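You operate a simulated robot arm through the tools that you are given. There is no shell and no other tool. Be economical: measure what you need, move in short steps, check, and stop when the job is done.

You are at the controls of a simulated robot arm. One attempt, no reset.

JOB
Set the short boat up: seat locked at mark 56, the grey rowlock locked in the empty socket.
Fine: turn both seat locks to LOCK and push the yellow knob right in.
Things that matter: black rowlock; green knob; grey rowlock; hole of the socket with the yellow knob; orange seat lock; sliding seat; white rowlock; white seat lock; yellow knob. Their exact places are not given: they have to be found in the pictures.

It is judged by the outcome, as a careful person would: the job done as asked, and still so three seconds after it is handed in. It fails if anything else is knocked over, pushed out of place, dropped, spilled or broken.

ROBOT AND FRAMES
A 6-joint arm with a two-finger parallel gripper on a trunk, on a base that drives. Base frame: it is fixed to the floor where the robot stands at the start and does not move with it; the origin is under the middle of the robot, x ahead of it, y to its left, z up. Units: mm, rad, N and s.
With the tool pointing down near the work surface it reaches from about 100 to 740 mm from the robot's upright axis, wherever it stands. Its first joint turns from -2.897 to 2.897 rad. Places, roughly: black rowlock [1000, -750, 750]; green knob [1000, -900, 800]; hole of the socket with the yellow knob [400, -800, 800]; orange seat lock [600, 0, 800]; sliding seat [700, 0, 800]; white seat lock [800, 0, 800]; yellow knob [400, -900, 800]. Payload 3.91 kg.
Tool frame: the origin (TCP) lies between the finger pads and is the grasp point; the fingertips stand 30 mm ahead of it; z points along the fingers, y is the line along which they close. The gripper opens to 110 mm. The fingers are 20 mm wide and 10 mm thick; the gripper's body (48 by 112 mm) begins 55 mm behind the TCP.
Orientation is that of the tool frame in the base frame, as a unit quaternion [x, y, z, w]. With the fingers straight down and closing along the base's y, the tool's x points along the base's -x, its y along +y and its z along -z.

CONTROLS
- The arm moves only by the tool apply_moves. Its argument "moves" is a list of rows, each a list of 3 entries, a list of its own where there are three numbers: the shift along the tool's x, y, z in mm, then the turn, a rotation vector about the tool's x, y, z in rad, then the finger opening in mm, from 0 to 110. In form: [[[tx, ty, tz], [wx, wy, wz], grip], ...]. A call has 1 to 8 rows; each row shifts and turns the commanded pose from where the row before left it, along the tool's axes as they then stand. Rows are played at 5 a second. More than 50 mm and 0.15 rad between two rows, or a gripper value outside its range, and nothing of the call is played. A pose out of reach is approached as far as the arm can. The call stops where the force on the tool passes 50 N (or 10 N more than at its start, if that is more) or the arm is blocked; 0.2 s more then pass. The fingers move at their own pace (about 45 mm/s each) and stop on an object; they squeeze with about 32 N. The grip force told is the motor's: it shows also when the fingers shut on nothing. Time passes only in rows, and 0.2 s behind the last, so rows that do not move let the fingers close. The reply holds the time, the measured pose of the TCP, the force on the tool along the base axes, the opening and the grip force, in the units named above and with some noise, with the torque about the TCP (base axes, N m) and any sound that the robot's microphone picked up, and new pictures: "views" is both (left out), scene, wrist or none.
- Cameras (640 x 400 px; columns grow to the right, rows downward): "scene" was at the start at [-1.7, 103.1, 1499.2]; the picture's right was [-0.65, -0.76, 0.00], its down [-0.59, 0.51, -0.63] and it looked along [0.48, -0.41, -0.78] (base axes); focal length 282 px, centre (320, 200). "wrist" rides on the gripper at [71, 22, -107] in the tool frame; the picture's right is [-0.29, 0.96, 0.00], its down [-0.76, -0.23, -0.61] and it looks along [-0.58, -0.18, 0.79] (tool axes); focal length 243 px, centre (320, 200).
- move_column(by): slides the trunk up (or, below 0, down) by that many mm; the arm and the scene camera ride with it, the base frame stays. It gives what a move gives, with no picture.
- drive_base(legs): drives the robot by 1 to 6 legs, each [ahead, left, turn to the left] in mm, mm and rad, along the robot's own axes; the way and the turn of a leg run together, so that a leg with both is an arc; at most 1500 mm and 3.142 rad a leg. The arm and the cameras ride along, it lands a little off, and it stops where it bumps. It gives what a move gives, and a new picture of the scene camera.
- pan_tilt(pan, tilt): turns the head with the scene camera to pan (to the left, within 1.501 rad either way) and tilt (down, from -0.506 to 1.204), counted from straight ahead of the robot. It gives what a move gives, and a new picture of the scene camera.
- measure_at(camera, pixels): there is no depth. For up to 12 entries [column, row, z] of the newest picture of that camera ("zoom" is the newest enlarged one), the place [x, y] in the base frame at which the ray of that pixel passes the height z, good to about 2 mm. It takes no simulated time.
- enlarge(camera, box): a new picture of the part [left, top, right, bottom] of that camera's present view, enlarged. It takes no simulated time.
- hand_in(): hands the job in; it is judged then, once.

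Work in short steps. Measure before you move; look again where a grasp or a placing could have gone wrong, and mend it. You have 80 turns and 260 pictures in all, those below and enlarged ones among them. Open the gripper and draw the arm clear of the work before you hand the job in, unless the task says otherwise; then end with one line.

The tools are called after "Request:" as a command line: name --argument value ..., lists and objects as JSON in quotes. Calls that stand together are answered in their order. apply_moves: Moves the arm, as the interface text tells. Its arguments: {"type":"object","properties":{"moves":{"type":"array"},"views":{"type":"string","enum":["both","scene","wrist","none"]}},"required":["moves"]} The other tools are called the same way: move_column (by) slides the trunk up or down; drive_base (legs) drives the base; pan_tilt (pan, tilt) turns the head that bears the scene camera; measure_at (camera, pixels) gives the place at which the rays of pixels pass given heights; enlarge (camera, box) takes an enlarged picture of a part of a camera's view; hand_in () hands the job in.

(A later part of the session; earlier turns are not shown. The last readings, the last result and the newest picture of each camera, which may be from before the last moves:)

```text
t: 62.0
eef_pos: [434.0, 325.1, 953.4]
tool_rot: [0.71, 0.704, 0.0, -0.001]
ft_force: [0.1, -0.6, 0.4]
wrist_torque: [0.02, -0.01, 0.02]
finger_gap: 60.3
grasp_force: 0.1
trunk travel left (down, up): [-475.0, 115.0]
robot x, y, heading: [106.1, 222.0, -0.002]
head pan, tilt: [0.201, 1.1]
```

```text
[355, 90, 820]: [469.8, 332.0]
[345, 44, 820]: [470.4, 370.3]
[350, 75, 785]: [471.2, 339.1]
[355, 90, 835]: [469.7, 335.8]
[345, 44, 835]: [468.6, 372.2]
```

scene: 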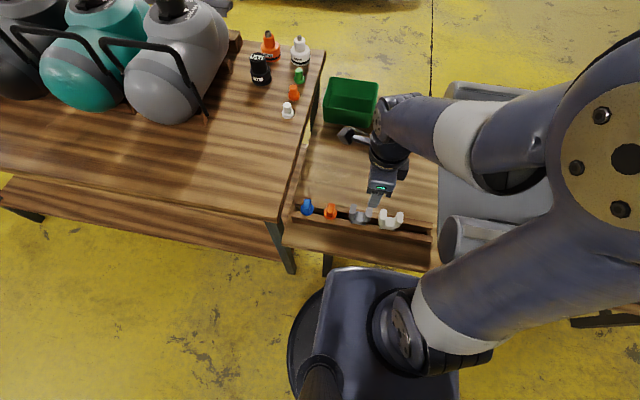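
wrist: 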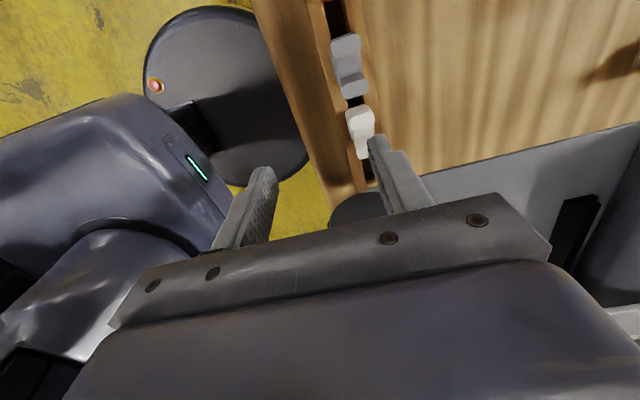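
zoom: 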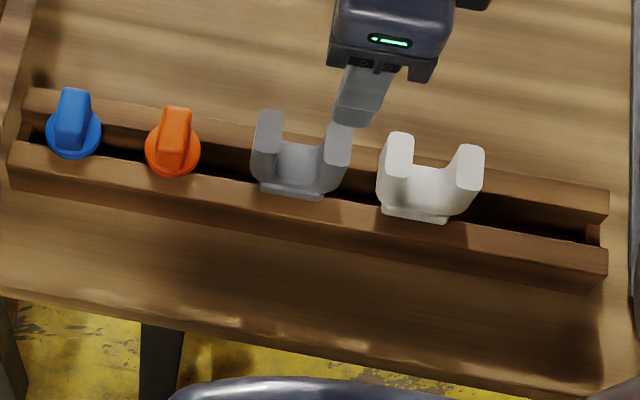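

Heights triangulate lower: the rowlock is at x≈466, y≈337, top z≈757. Move over it and lower to z≈860, look again.

Request:
apply_moves --moves '[[[12, 32, 10], [0, 0, 0], 60], [[0, 0, 40], [0, 0, 0], 60], [[0, 0, 40], [0, 0, 0], 60], [[0, 0, 0], [0, 0, 0], 60]]' --views "both"

Request:
enlarge --camera "wrist" --box '[220, 40, 420, 200]'

Request:
enlarge --camera "scene" --box '[310, 160, 420, 240]'

```text
t: 63.0
eef_pos: [463.0, 338.6, 862.4]
tool_rot: [0.71, 0.704, 0.001, 0.0]
ft_force: [0.6, -0.1, -0.4]
wrist_torque: [0.03, -0.03, -0.01]
finger_gap: 60.1
grasp_force: 0.0
trunk travel left (down, up): [-475.0, 115.0]
robot x, y, heading: [105.7, 221.1, -0.001]
head pan, tilt: [0.201, 1.1]
```

scene: 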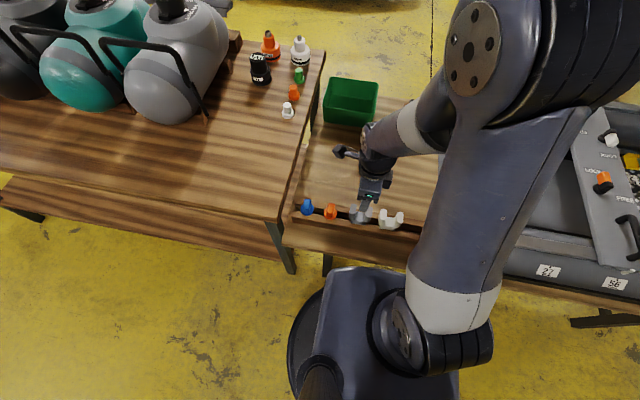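
wrist: 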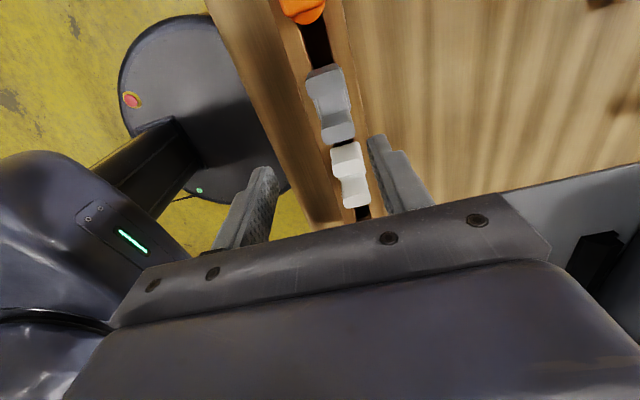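

```text
2.50 times, centred on (320, 120) of wrist
```

zoom: 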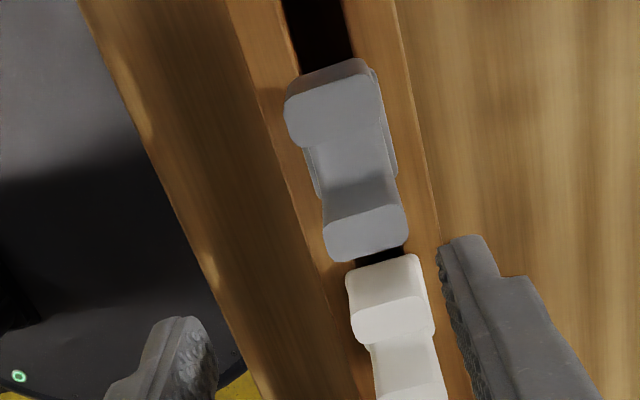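

```text
5.00 times, centred on (365, 200) of scene
```

zoom: 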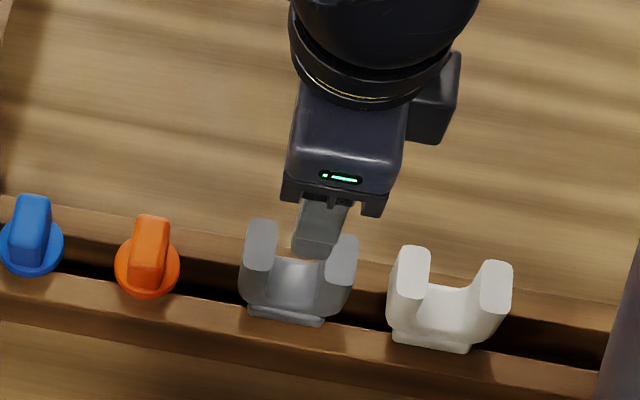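

Request:
measure_at --camera "zoom" --pixels '[[263, 235, 750], [341, 252, 750], [263, 235, 765], [341, 252, 765], [300, 270, 725]]'

Request:
measure_at --camera "wrist" --pixels '[[326, 86, 750], [338, 132, 750], [326, 86, 765], [338, 132, 765], [332, 110, 725], [310, 70, 750], [341, 65, 750], [324, 135, 750], [354, 135, 750]]'

```text
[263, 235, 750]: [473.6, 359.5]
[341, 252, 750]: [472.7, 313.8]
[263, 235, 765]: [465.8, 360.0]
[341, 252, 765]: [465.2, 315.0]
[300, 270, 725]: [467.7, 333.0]
```

```text
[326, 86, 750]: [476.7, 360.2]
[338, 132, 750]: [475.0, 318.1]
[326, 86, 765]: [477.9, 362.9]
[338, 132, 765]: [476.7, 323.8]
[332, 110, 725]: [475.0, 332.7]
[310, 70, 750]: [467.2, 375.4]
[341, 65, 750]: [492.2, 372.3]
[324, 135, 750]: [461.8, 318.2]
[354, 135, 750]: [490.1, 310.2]
```

Consistent: centre (473,338), horn tops z≈750, collar ≈703. Shift +10 mm x and descend to z≈800 first, then look.

Request:
apply_moves --moves '[[[0, 10, 30], [0, 0, 0], 60], [[0, 0, 32], [0, 0, 0], 60], [[0, 0, 0], [0, 0, 0], 60]]' --views "both"

Request:
enlarge --camera "wrist" --box '[220, 60, 420, 220]'

Request:
enlarge --camera "scene" --box '[310, 160, 420, 240]'

```text
t: 63.8
eef_pos: [474.4, 338.2, 800.0]
tool_rot: [0.71, 0.705, 0.0, 0.0]
ft_force: [0.5, -0.2, 0.8]
wrist_torque: [0.0, 0.05, 0.0]
finger_gap: 60.1
grasp_force: 0.1
trunk travel left (down, up): [-475.0, 115.0]
robot x, y, heading: [110.1, 222.3, 0.002]
head pan, tilt: [0.201, 1.1]
```

scene: 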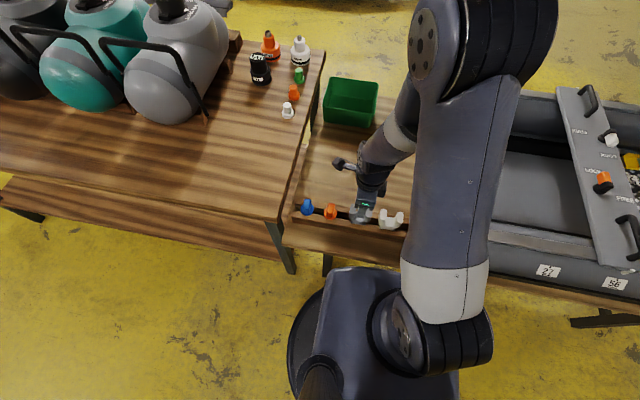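
wrist: 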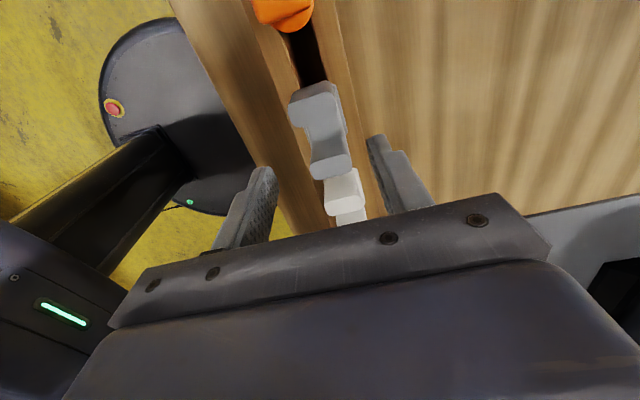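

```text
2.50 times, centred on (320, 140) of wrist
```

zoom: 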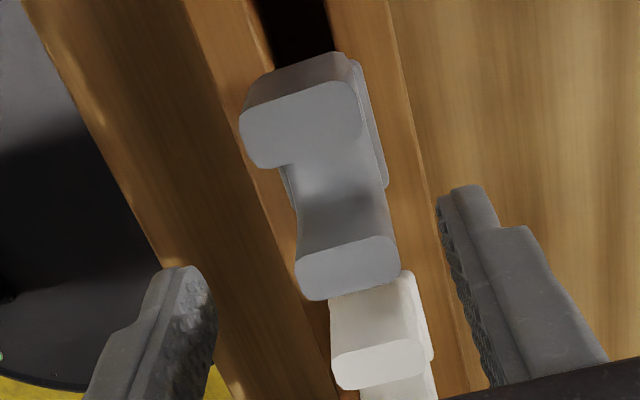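

```text
5.00 times, centred on (365, 200) of scene
```

zoom: 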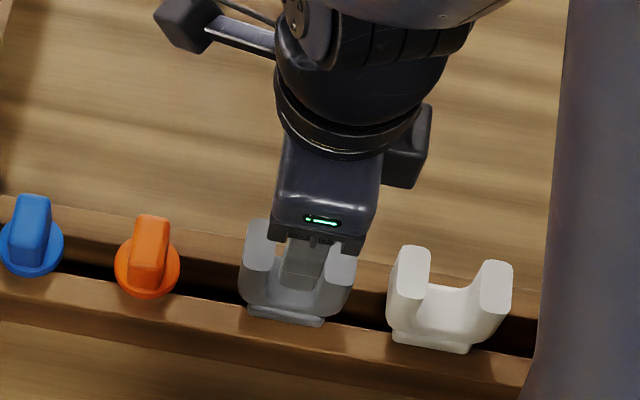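

Centred. Descend to TCP z≈745 and close.

Request:
apply_moves --moves '[[[0, 0, 30], [0, 0, 0], 60], [[0, 0, 25], [0, 0, 0], 60], [[0, 0, 0], [0, 0, 0], 60], [[0, 0, 0], [0, 0, 0], 40], [[0, 0, 0], [0, 0, 0], 10], [[0, 0, 0], [0, 0, 0], 10], [[0, 0, 0], [0, 0, 0], 10]]' --views "both"

Request:
enlarge --camera "scene" --box '[310, 160, 420, 240]'

Request:
enlarge --camera "wrist" --box '[220, 60, 420, 220]'

```text
t: 65.4
eef_pos: [473.0, 337.0, 746.2]
tool_rot: [0.71, 0.704, 0.0, 0.0]
ft_force: [-0.3, 0.4, 0.4]
wrist_torque: [-0.03, 0.0, 0.01]
finger_gap: 10.2
grasp_force: 0.0
trunk travel left (down, up): [-475.0, 115.0]
robot x, y, heading: [107.2, 221.3, -0.004]
head pan, tilt: [0.201, 1.1]
```

scene: 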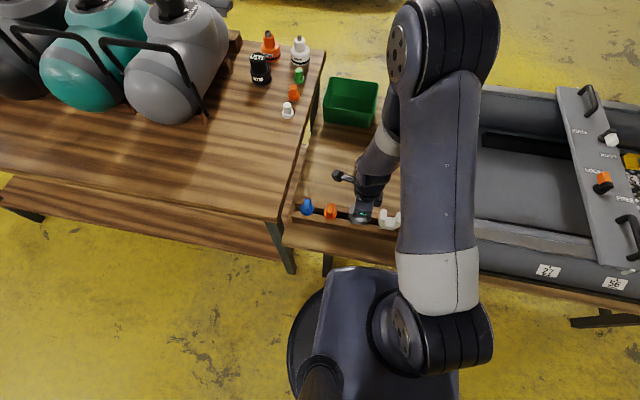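
wrist: 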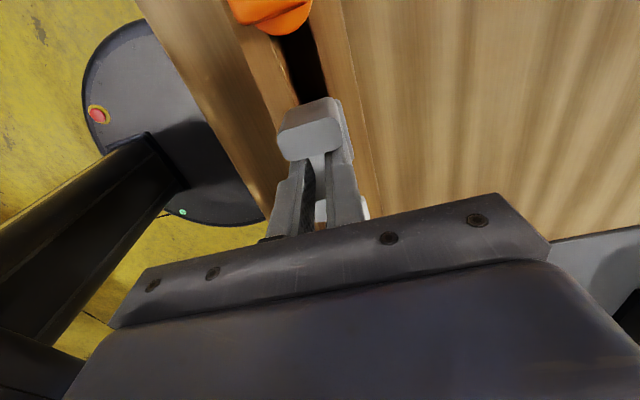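

```text
5.00 times, centred on (365, 200) of scene
```

zoom: 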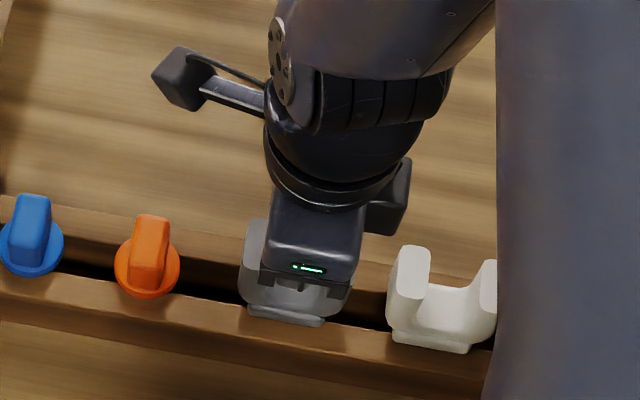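

```text
2.50 times, centred on (320, 140) of wrist
```

zoom: 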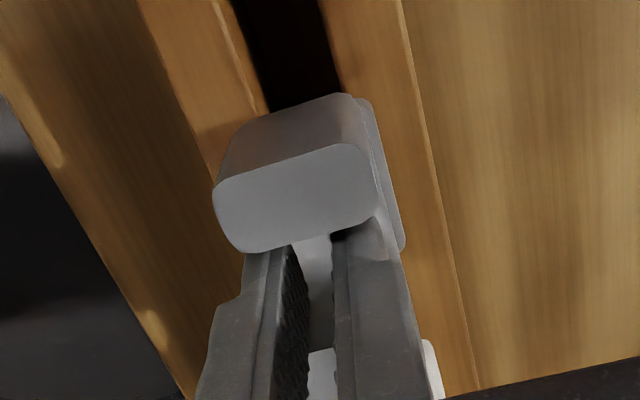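

The fingers shut inside the U above its web (gap 10, no force). Reopen, go 14 mm lower, and close around the web.

Request:
apply_moves --moves '[[[0, 0, 0], [0, 0, 0], 40], [[0, 0, 0], [0, 0, 0], 60], [[0, 0, 0], [0, 0, 0], 60], [[0, 0, 7], [0, 0, 0], 60], [[0, 0, 7], [0, 0, 0], 60], [[0, 0, 0], [0, 0, 0], 60]]' --views "wrist"

Request:
enlarge --camera "wrist" --box '[220, 60, 420, 220]'

```text
t: 66.8
eef_pos: [475.6, 337.5, 732.1]
tool_rot: [0.71, 0.705, 0.001, 0.0]
ft_force: [-0.5, -1.0, -0.1]
wrist_torque: [0.01, 0.01, -0.02]
finger_gap: 60.2
grasp_force: 0.0
trunk travel left (down, up): [-475.0, 115.0]
robot x, y, heading: [105.5, 218.7, -0.002]
head pan, tilt: [0.201, 1.1]
```

wrist: 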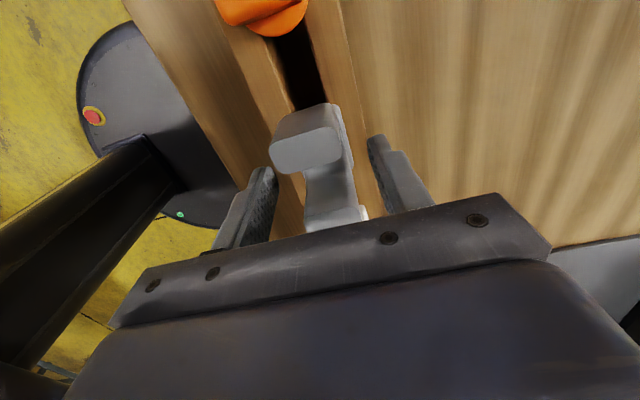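

```text
2.50 times, centred on (320, 140) of wrist
```

zoom: 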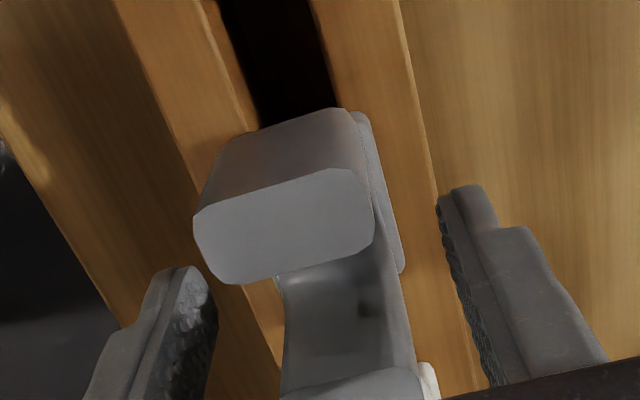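

Request:
apply_moves --moves '[[[0, 0, 0], [0, 0, 0], 40], [[0, 0, 0], [0, 0, 0], 5], [[0, 0, 0], [0, 0, 0], 5], [[0, 0, 0], [0, 0, 0], 5], [[0, 0, 0], [0, 0, 0], 5]]' --views "wrist"

Request:
enlarge --camera "wrist" --box '[220, 60, 420, 220]'

```text
t: 68.0
eef_pos: [474.5, 337.1, 732.6]
tool_rot: [0.71, 0.705, 0.0, 0.0]
ft_force: [0.2, 0.1, -1.5]
wrist_torque: [0.01, -0.01, -0.01]
finger_gap: 5.0
grasp_force: 0.1
trunk travel left (down, up): [-475.0, 115.0]
robot x, y, heading: [104.4, 222.1, -0.005]
head pan, tilt: [0.201, 1.1]
```

wrist: 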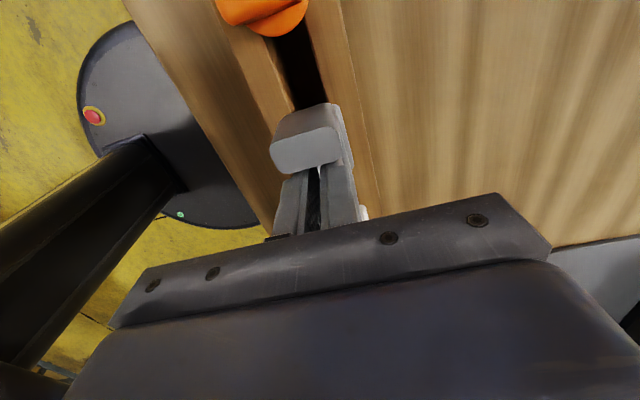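

```text
2.50 times, centred on (320, 140) of wrist
```

zoom: 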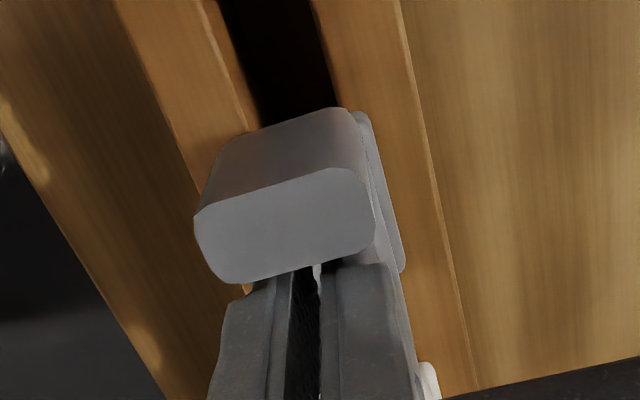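

Still above the web. Feel for the web with the closed fingers in small steps.

Request:
apply_moves --moves '[[[0, 0, 4], [0, 0, 0], 5], [[0, 0, 4], [0, 0, 0], 5]]' --views "none"

Request:
apply_moves --moves '[[[0, 0, 3], [0, 0, 0], 5]]' --views "none"

```text
t: 68.6
eef_pos: [475.7, 336.8, 724.7]
tool_rot: [0.71, 0.705, 0.0, 0.0]
ft_force: [0.4, 0.1, 1.0]
wrist_torque: [0.01, -0.01, 0.02]
finger_gap: 5.2
grasp_force: 0.0
trunk travel left (down, up): [-475.0, 115.0]
robot x, y, heading: [105.8, 217.9, -0.004]
head pan, tilt: [0.201, 1.1]
```

```text
t: 69.0
eef_pos: [474.9, 336.8, 720.3]
tool_rot: [0.71, 0.705, 0.0, 0.0]
ft_force: [-0.1, 0.2, -0.3]
wrist_torque: [0.0, 0.01, -0.04]
finger_gap: 5.0
grasp_force: 0.1
trunk travel left (down, up): [-475.0, 115.0]
robot x, y, heading: [104.2, 219.2, 0.005]
head pan, tilt: [0.201, 1.1]
```

Request:
apply_moves --moves '[[[0, 0, 3], [0, 0, 0], 5], [[0, 0, 3], [0, 0, 0], 5]]' --views "both"

Request:
enlarge --camera "scene" --box '[310, 160, 420, 240]'

Request:
enlarge --camera "wrist" --box '[220, 60, 420, 220]'

```text
t: 69.6
eef_pos: [476.3, 338.2, 715.9]
tool_rot: [0.71, 0.705, 0.0, 0.0]
ft_force: [0.1, 0.6, -0.1]
wrist_torque: [-0.04, 0.03, -0.01]
finger_gap: 5.0
grasp_force: 0.0
trunk travel left (down, up): [-475.0, 115.0]
robot x, y, heading: [108.3, 222.5, -0.002]
head pan, tilt: [0.201, 1.1]
```

scene: 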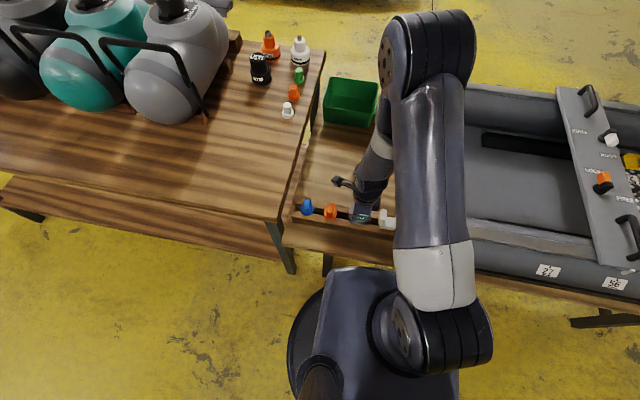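
wrist: 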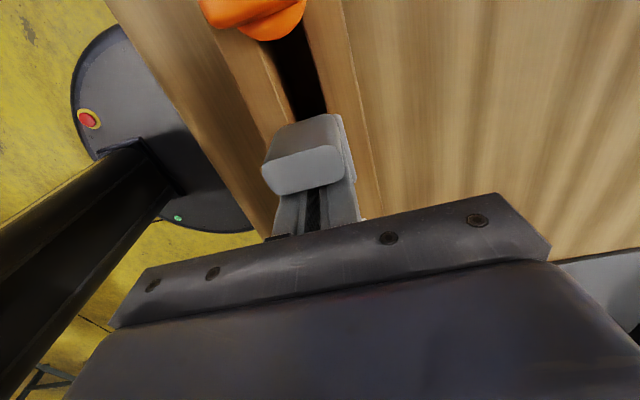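

```text
5.00 times, centred on (365, 200) of scene
```

zoom: 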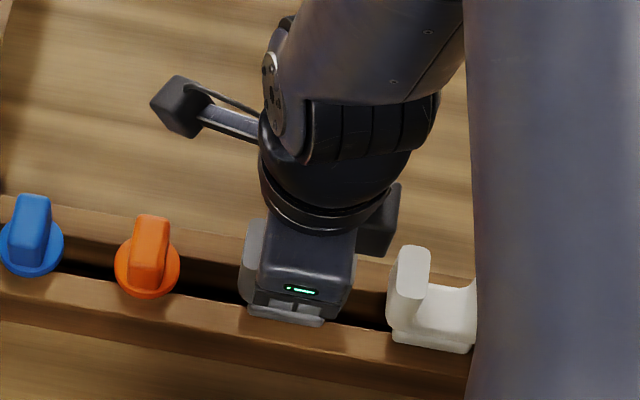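

```text
2.50 times, centred on (320, 140) of wrist
```

zoom: 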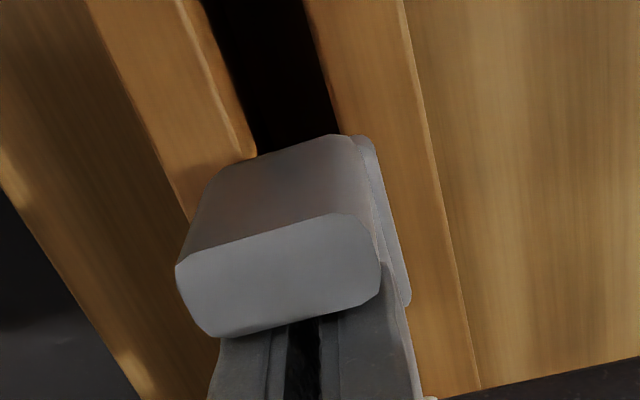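

Find horn-top height from this pose: horn y should be ≈360.

Request:
measure_at --camera "wrist" --pixels '[[304, 170, 720], [304, 170, 730], [304, 170, 740], [304, 170, 750], [304, 170, 760], [340, 130, 690], [340, 130, 700]]'

```text
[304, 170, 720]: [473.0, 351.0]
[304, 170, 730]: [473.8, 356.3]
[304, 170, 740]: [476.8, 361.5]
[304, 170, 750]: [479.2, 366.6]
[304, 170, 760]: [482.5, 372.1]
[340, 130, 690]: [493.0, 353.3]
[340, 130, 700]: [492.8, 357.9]
```

Horn tops ≈740. Continue down, carefully.

Request:
apply_moves --moves '[[[0, 0, 3], [0, 0, 0], 5], [[0, 0, 2], [0, 0, 0], 5]]' --views "none"

Request:
apply_moves --moves '[[[0, 0, 3], [0, 0, 0], 5], [[0, 0, 0], [0, 0, 0], 5]]' --views "none"

```text
t: 70.2
eef_pos: [473.4, 337.0, 714.2]
tool_rot: [0.71, 0.705, 0.002, 0.002]
ft_force: [-6.2, -3.4, 37.8]
wrist_torque: [-0.14, 0.24, -0.05]
finger_gap: 4.8
grasp_force: 0.1
trunk travel left (down, up): [-475.0, 115.0]
robot x, y, heading: [106.8, 220.7, -0.002]
head pan, tilt: [0.201, 1.1]
stopped in row 2: the force on the tool passed its limit (the readings are from after the stop); the commanded pose is now the measured one
```

```text
t: 70.5
eef_pos: [474.5, 338.2, 714.0]
tool_rot: [0.709, 0.705, 0.002, 0.001]
ft_force: [-5.4, -2.1, 34.3]
wrist_torque: [-0.09, 0.21, -0.01]
finger_gap: 5.2
grasp_force: 0.0
trunk travel left (down, up): [-475.0, 115.0]
robot x, y, heading: [107.0, 220.9, -0.002]
head pan, tilt: [0.201, 1.1]
stopped in row 1: the force on the tool passed its limit (the readings are from after the stop); the commanded pose is now the measured one
```

Web top is at z≈684. Rise 10, open, and go down beside the web to TCP ≈703.

Request:
apply_moves --moves '[[[0, 0, -12], [0, 0, 0], 5], [[0, 0, 0], [0, 0, 0], 30], [[0, 0, 0], [0, 0, 0], 60], [[0, 0, 0], [0, 0, 0], 60], [[0, 0, 12], [0, 0, 0], 60], [[0, 0, 6], [0, 0, 0], 60], [[0, 0, 4], [0, 0, 0], 60]]' --views "none"

Request:
apply_moves --moves '[[[0, 0, 0], [0, 0, 0], 40], [[0, 0, 0], [0, 0, 0], 10], [[0, 0, 0], [0, 0, 0], 10], [[0, 0, 0], [0, 0, 0], 10]]' --views "wrist"

```text
t: 72.1
eef_pos: [477.0, 338.1, 703.6]
tool_rot: [0.709, 0.705, 0.002, 0.001]
ft_force: [0.4, 1.0, -0.6]
wrist_torque: [0.02, 0.02, 0.03]
finger_gap: 60.1
grasp_force: 0.0
trunk travel left (down, up): [-475.0, 115.0]
robot x, y, heading: [106.6, 219.2, -0.003]
head pan, tilt: [0.201, 1.1]
```

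```text
t: 73.1
eef_pos: [477.2, 337.3, 702.4]
tool_rot: [0.71, 0.704, 0.001, 0.0]
ft_force: [-0.3, 0.0, -1.0]
wrist_torque: [-0.02, -0.01, 0.01]
finger_gap: 38.9
grasp_force: 32.3
trunk travel left (down, up): [-475.0, 115.0]
robot x, y, heading: [107.3, 219.5, -0.001]
head pan, tilt: [0.201, 1.1]
```

wrist: 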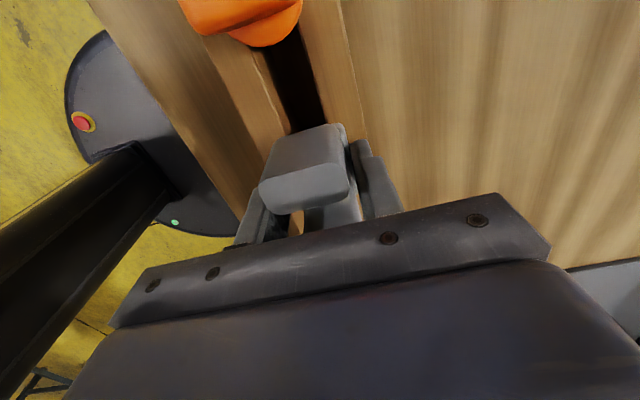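

Gap 38.9 — perhaps on the collar. Zoom to check.

Request:
enlarge --camera "wrist" --box '[230, 100, 430, 240]'

Request:
apply_moves --moves '[[[0, 0, 0], [0, 0, 0], 10]]' --views "scene"

Request:
enlarge --camera "scene" --box '[310, 160, 420, 240]'

```text
2.86 times, centred on (330, 170) of wrist
```

zoom: 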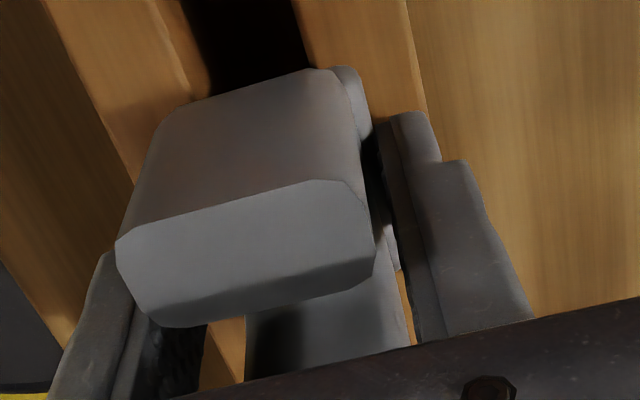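

```text
t: 73.5
eef_pos: [476.1, 338.7, 702.0]
tool_rot: [0.709, 0.705, 0.002, 0.0]
ft_force: [0.9, -0.4, 0.0]
wrist_torque: [0.01, -0.01, -0.01]
finger_gap: 38.9
grasp_force: 32.3
trunk travel left (down, up): [-475.0, 115.0]
robot x, y, heading: [107.8, 217.2, -0.001]
head pan, tilt: [0.201, 1.1]
```

scene: 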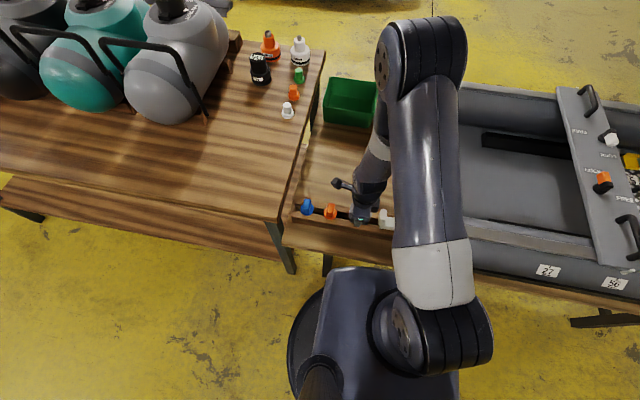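

```text
5.00 times, centred on (365, 200) of scene
```

zoom: 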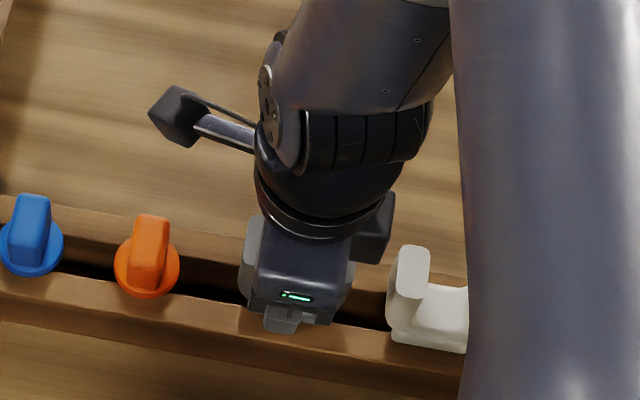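

Fingers hold the collar (38.9 mm). Improve overlap: open slightly, feel down to the rail top, then re-grip just above.

Request:
apply_moves --moves '[[[0, -2, 0], [0, 0, 0], 50], [[0, 0, 0], [0, 0, 0], 50], [[0, 0, 2], [0, 0, 0], 50], [[0, 0, 2], [0, 0, 0], 50], [[0, 0, 0], [0, 0, 0], 50]]' --views "none"

Request:
apply_moves --moves '[[[0, 0, 2], [0, 0, 0], 50], [[0, 0, 2], [0, 0, 0], 50], [[0, 0, 0], [0, 0, 0], 50]]' --views "none"

```text
t: 74.7
eef_pos: [474.3, 338.1, 701.2]
tool_rot: [0.71, 0.704, 0.003, 0.001]
ft_force: [0.2, -2.4, 26.0]
wrist_torque: [-0.26, 0.76, 0.1]
finger_gap: 49.8
grasp_force: 0.2
trunk travel left (down, up): [-475.0, 115.0]
robot x, y, heading: [105.1, 221.3, -0.002]
head pan, tilt: [0.201, 1.1]
```

```text
t: 75.1
eef_pos: [474.5, 337.8, 700.2]
tool_rot: [0.71, 0.705, 0.003, 0.002]
ft_force: [-1.0, -3.8, 32.7]
wrist_torque: [-0.32, 1.0, 0.12]
finger_gap: 50.9
grasp_force: 0.3
trunk travel left (down, up): [-475.0, 115.0]
robot x, y, heading: [106.4, 220.4, -0.005]
head pan, tilt: [0.201, 1.1]
stopped in row 1: the force on the tool passed its limit (the readings are from after the stop); the commanded pose is now the measured one
```

Rail top at tips ≈671, so the grip at 702–703 covered the collar. Go up 2.5 mm, close and lift.

Request:
apply_moves --moves '[[[0, 0.5, -2.5], [0, 0, 0], 50], [[0, 0, 0], [0, 0, 0], 30], [[0, 0, 0], [0, 0, 0], 10], [[0, 0, 0], [0, 0, 0], 10], [[0, 0, 0], [0, 0, 0], 10], [[0, 0, -5], [0, 0, 0], 10], [[0, 0, -10], [0, 0, 0], 10], [[0, 0, -10], [0, 0, 0], 10]]' --views "both"

```text
t: 76.9
eef_pos: [476.1, 337.3, 725.8]
tool_rot: [0.71, 0.704, 0.002, 0.002]
ft_force: [0.1, -1.5, -2.1]
wrist_torque: [0.04, 0.02, 0.0]
finger_gap: 39.4
grasp_force: 31.8
trunk travel left (down, up): [-475.0, 115.0]
robot x, y, heading: [107.7, 222.9, 0.001]
head pan, tilt: [0.201, 1.1]
```

scene: 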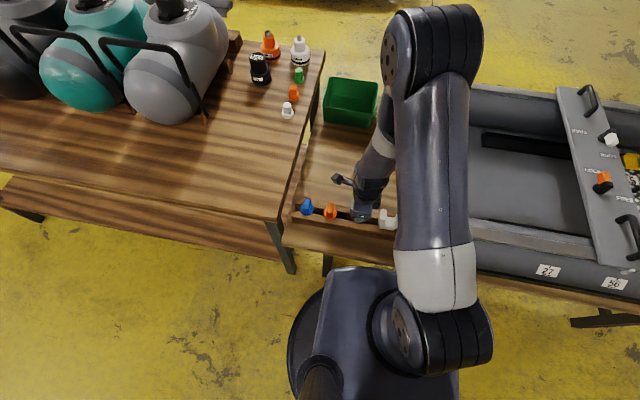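
wrist: 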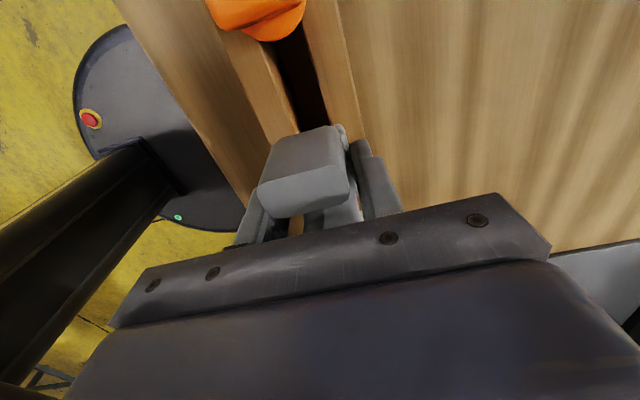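

The rowlock comes along. Lift clear slowly.

Request:
apply_moves --moves '[[[0, 0, -15], [0, 0, 0], 10], [[0, 0, -20], [0, 0, 0], 10], [[0, 0, -25], [0, 0, 0], 10], [[0, 0, -30], [0, 0, 0], 10], [[0, 0, -30], [0, 0, 0], 10], [[0, 0, -30], [0, 0, 0], 10], [[0, 0, -30], [0, 0, 0], 10], [[0, 0, -25], [0, 0, 0], 10]]' --views "both"

Request:
enlarge --camera "scene" --box '[310, 120, 450, 240]'

Request:
enlarge --camera "wrist" --box '[220, 80, 420, 240]'

```text
t: 78.7
eef_pos: [471.9, 339.1, 932.4]
tool_rot: [0.709, 0.705, 0.002, 0.001]
ft_force: [0.6, 0.1, -2.3]
wrist_torque: [0.01, 0.01, 0.03]
finger_gap: 39.5
grasp_force: 31.7
trunk travel left (down, up): [-475.0, 115.0]
robot x, y, heading: [102.7, 225.3, -0.005]
head pan, tilt: [0.201, 1.1]
```

scene: 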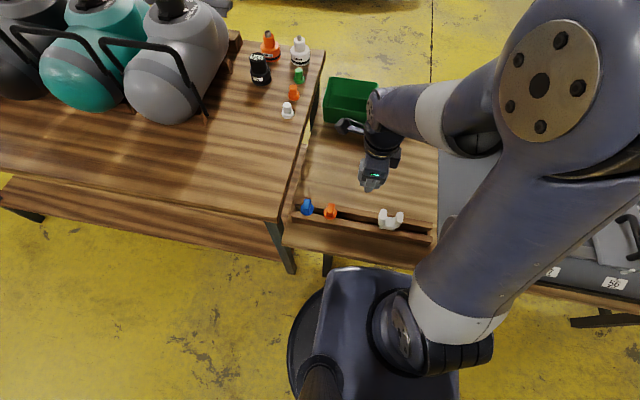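
wrist: 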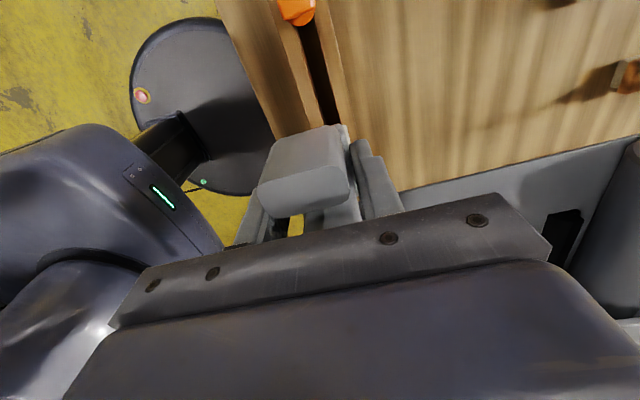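

```text
3.33 times, centred on (380, 180) of scene
```

zoom: 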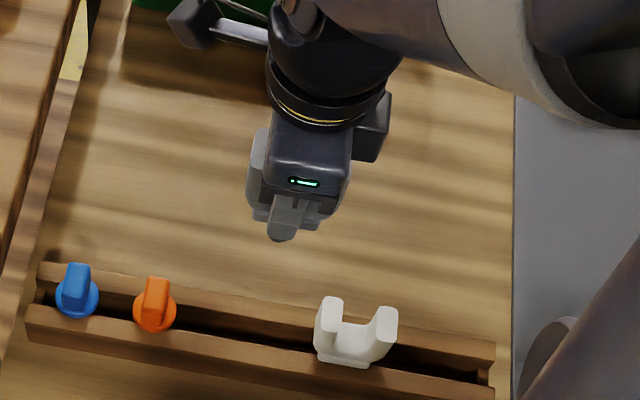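

```text
2.50 times, centred on (320, 160) of wrist
```

zoom: 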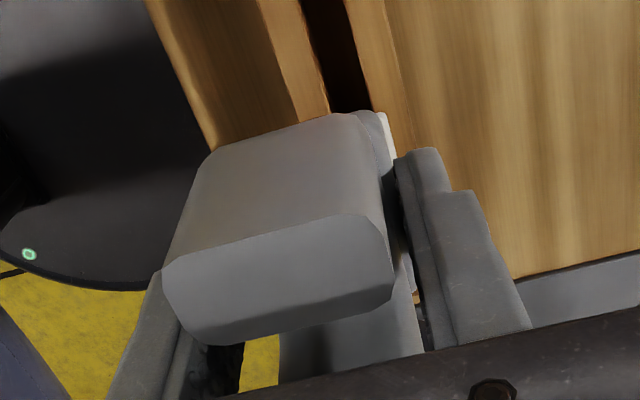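

Held level. Raise to ~1090 before driving over the boat.

Request:
apply_moves --moves '[[[0, 0, -25], [0, 0, 0], 10], [[0, 0, -30], [0, 0, 0], 10], [[0, 0, -30], [0, 0, 0], 10], [[0, 0, -30], [0, 0, 0], 10], [[0, 0, -30], [0, 0, 0], 10], [[0, 0, -20], [0, 0, 0], 10], [[0, 0, 0], [0, 0, 0], 10]]' --views "none"

Request:
drive_base --legs '[[0, -450, 0], [0, -450, 0]]'

Request:
pan_tilt --pan -0.3 --tilt 0.95

```text
t: 80.3
eef_pos: [473.0, 336.7, 1095.1]
tool_rot: [0.71, 0.704, 0.003, 0.002]
ft_force: [0.2, -0.3, -1.0]
wrist_torque: [-0.03, 0.02, -0.02]
finger_gap: 39.1
grasp_force: 32.2
trunk travel left (down, up): [-475.0, 115.0]
robot x, y, heading: [107.1, 222.2, 0.001]
head pan, tilt: [0.201, 1.1]
```

```text
t: 85.4
eef_pos: [475.9, -571.6, 1094.9]
tool_rot: [0.709, 0.706, 0.003, 0.001]
ft_force: [0.4, -0.2, -1.0]
wrist_torque: [0.04, 0.01, 0.02]
finger_gap: 39.0
grasp_force: 32.3
trunk travel left (down, up): [-475.0, 115.0]
robot x, y, heading: [112.0, -690.8, 0.006]
head pan, tilt: [0.201, 1.1]
```

scene: 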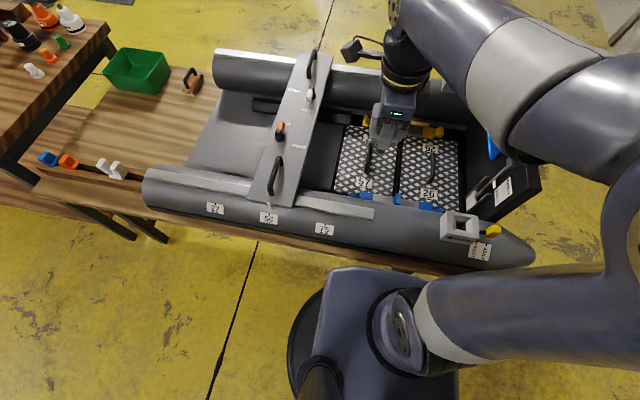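

```text
t: 86.3
eef_pos: [476.5, -572.9, 1095.3]
tool_rot: [0.709, 0.706, 0.002, 0.001]
ft_force: [0.1, 0.7, -2.2]
wrist_torque: [0.0, 0.0, 0.03]
finger_gap: 39.1
grasp_force: 32.0
trunk travel left (down, up): [-475.0, 115.0]
robot x, y, heading: [107.9, -689.7, 0.005]
head pan, tilt: [-0.3, 0.949]
```

scene: 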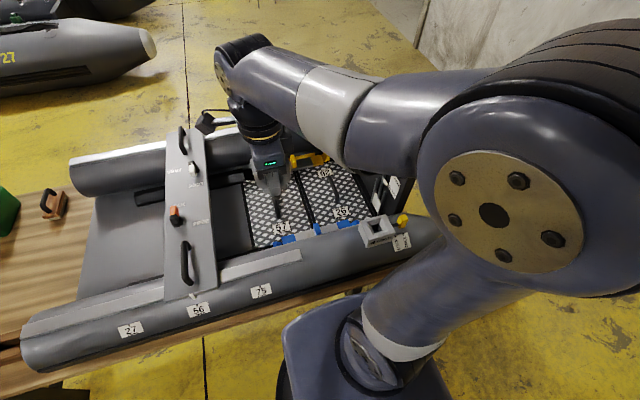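

Excellent view of socket and held rowlock. Zoom in on both.

Request:
enlarge --camera "scene" --box '[340, 195, 420, 265]'

Request:
measure_at --camera "zoom" --pixels '[[320, 195, 800], [320, 195, 830], [320, 195, 850]]'

Request:
enlarge --camera "scene" --box '[220, 120, 320, 230]'

Request:
apply_moves --moves '[[[0, 0, 0], [0, 0, 0], 10]]' --views "wrist"

```text
5.71 times, centred on (380, 230) of scene
```

zoom: 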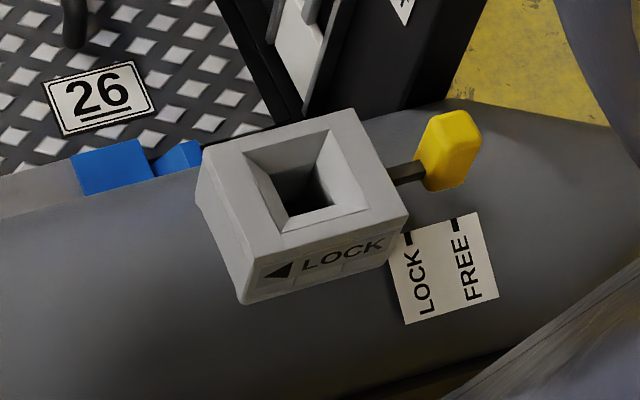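

```text
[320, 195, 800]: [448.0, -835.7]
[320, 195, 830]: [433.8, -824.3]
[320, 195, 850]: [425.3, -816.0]
```

```text
3.64 times, centred on (270, 175) of scene
```

zoom: 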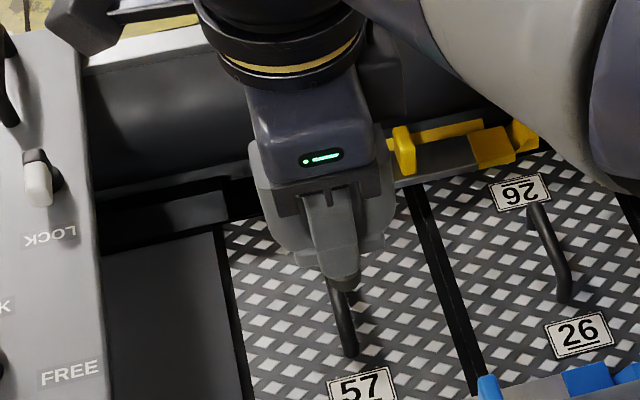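

```text
t: 86.7
eef_pos: [475.5, -570.9, 1095.2]
tool_rot: [0.709, 0.705, 0.002, 0.001]
ft_force: [0.7, 0.1, -0.6]
wrist_torque: [-0.01, 0.0, -0.01]
finger_gap: 39.4
grasp_force: 32.1
trunk travel left (down, up): [-475.0, 115.0]
robot x, y, heading: [111.4, -687.5, 0.001]
head pan, tilt: [-0.3, 0.949]
```

wrist: 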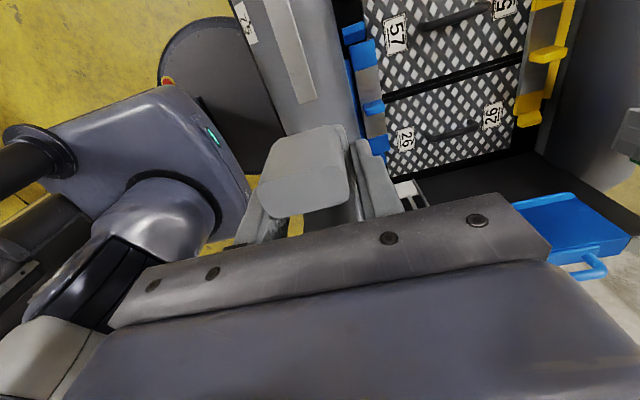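

Move so the wrist camera (on the +y side) looks down on the socket, at safe height.

Request:
apply_moves --moves '[[[-42, -10, 0], [0, 0, 0], 10], [[-42, -10, 0], [0, 0, 0], 10], [[-42, -10, 0], [0, 0, 0], 10], [[-42, -10, 0], [0, 0, 0], 10], [[-42, -10, 0], [0, 0, 0], 10], [[-42, -10, 0], [0, 0, 0], 10], [[-30, -8, 0], [0, 0, 0], 10], [[0, 0, 0], [0, 0, 0], 10]]' --views "both"

Request:
enlarge --camera "wrist" --box '[220, 20, 420, 160]'

```text
t: 88.5
eef_pos: [405.4, -855.9, 1095.3]
tool_rot: [0.708, 0.706, 0.003, 0.002]
ft_force: [-0.3, 0.1, -1.1]
wrist_torque: [0.02, 0.0, 0.01]
finger_gap: 39.0
grasp_force: 32.6
trunk travel left (down, up): [-475.0, 115.0]
robot x, y, heading: [110.4, -687.7, 0.004]
head pan, tilt: [-0.3, 0.949]
```

scene: 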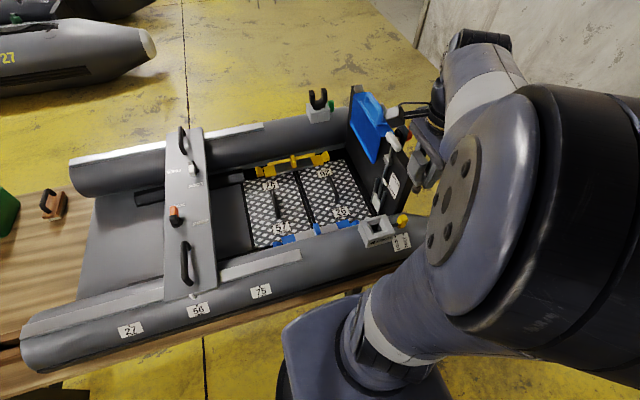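
wrist: 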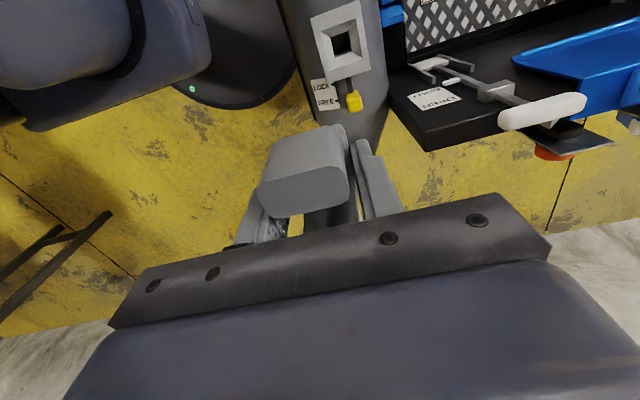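

```text
2.86 times, centred on (320, 90) of wrist
```

zoom: 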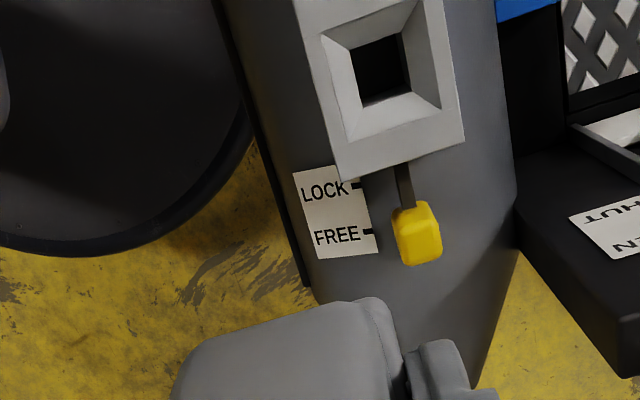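

Request:
measure_at --camera "wrist" --pixels '[[341.7, 45, 800], [341.7, 45, 820], [341.7, 45, 840], [319.3, 33.3, 830], [353.2, 20, 830], [362.7, 57.5, 830], [331.2, 69.7, 830], [354, 102, 820], [349, 79, 800]]'

Request:
enlarge --camera "scene" --box '[350, 205, 415, 255]'

```text
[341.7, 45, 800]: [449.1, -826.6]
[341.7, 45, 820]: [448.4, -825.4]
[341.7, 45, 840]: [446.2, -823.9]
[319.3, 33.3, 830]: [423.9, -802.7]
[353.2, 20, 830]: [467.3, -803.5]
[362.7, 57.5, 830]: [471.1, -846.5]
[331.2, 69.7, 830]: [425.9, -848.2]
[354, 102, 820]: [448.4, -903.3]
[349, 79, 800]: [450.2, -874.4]
```

```text
8.00 times, centred on (382, 230) of scene
```

zoom: 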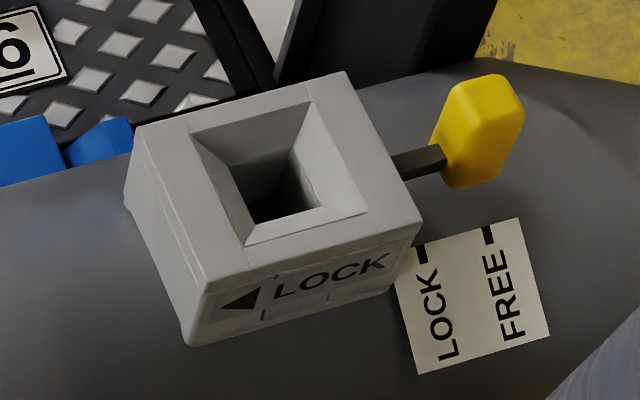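

Request:
measure_at --camera "zoom" --pixels '[[279, 174, 790], [279, 174, 800], [279, 174, 810], [279, 174, 820], [279, 174, 830], [279, 174, 840], [480, 130, 820], [480, 130, 800]]'

```text
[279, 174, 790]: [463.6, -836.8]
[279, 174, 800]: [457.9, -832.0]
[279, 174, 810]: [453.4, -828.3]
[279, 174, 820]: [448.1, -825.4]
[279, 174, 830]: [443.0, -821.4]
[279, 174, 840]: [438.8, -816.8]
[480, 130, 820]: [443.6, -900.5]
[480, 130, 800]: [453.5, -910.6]
```

Both views agree: rim centre (448,-825), top z≈820. Move above it to z≈985.

Request:
apply_moves --moves '[[[15, 21, 0], [0, 0, 0], 10], [[16, 21, 0], [0, 0, 0], 10], [[0, 0, 30], [0, 0, 0], 10], [[0, 0, 30], [0, 0, 0], 10], [[0, 0, 30], [0, 0, 0], 10], [[0, 0, 20], [0, 0, 0], 10], [[0, 0, 0], [0, 0, 0], 10]]' --views "both"

Request:
enlarge --camera "scene" --box '[330, 140, 430, 260]'

```text
t: 90.1
eef_pos: [449.8, -822.6, 984.5]
tool_rot: [0.707, 0.707, 0.002, 0.001]
ft_force: [-0.3, 0.0, -0.5]
wrist_torque: [0.02, -0.02, -0.01]
finger_gap: 39.1
grasp_force: 32.0
trunk travel left (down, up): [-475.0, 115.0]
robot x, y, heading: [109.7, -688.5, 0.005]
head pan, tilt: [-0.3, 0.949]
```

scene: 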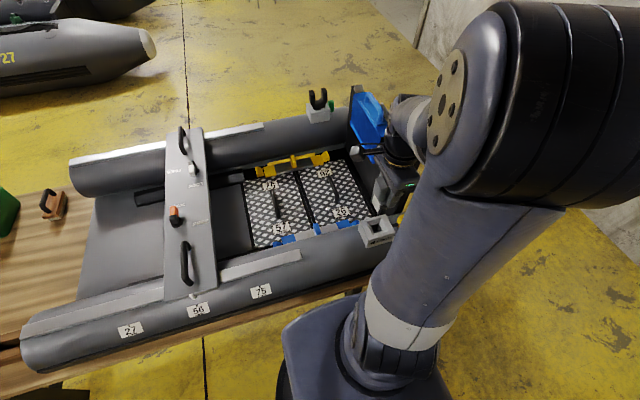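
wrist: 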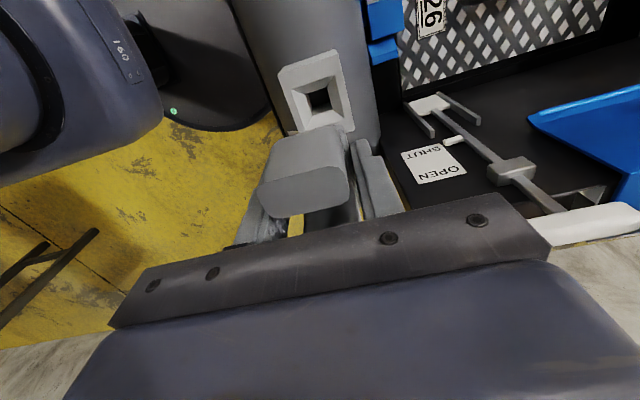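

```text
3.33 times, centred on (380, 200) of scene
```

zoom: 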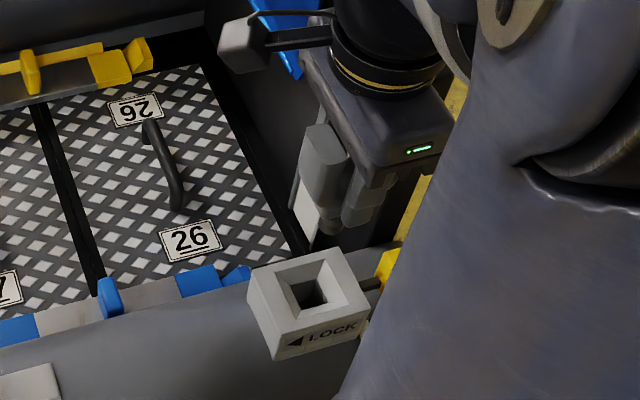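

Request:
measure_at --camera "wrist" --pixels '[[279, 72, 820], [337, 52, 820], [351, 126, 820], [319, 96, 820]]'

Request:
enlarge --camera "wrist" --box '[240, 30, 400, 150]'

```text
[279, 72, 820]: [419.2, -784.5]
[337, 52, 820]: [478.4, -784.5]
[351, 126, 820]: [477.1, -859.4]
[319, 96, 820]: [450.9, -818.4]
```

```text
3.33 times, centred on (320, 90) of wrist
```

zoom: 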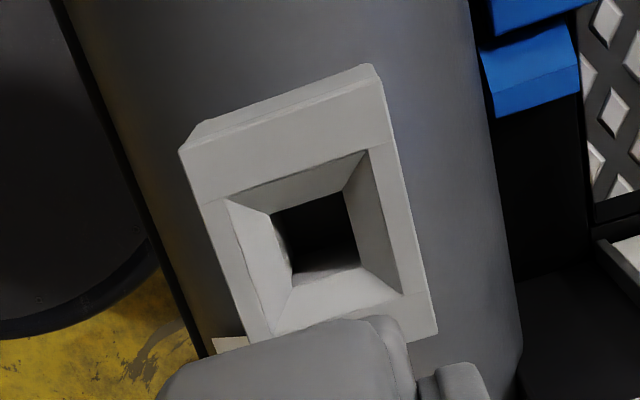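

Request:
measure_at --camera "zoom" --pixels '[[226, 200, 820], [369, 150, 820], [402, 293, 820], [273, 335, 820], [275, 215, 800], [345, 190, 800], [360, 265, 800], [292, 275, 800]]'

```text
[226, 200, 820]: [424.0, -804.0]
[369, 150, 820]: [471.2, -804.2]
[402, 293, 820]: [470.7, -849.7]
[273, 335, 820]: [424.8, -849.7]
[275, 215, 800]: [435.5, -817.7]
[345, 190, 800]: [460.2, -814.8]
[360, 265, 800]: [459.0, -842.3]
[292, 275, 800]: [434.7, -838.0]
```

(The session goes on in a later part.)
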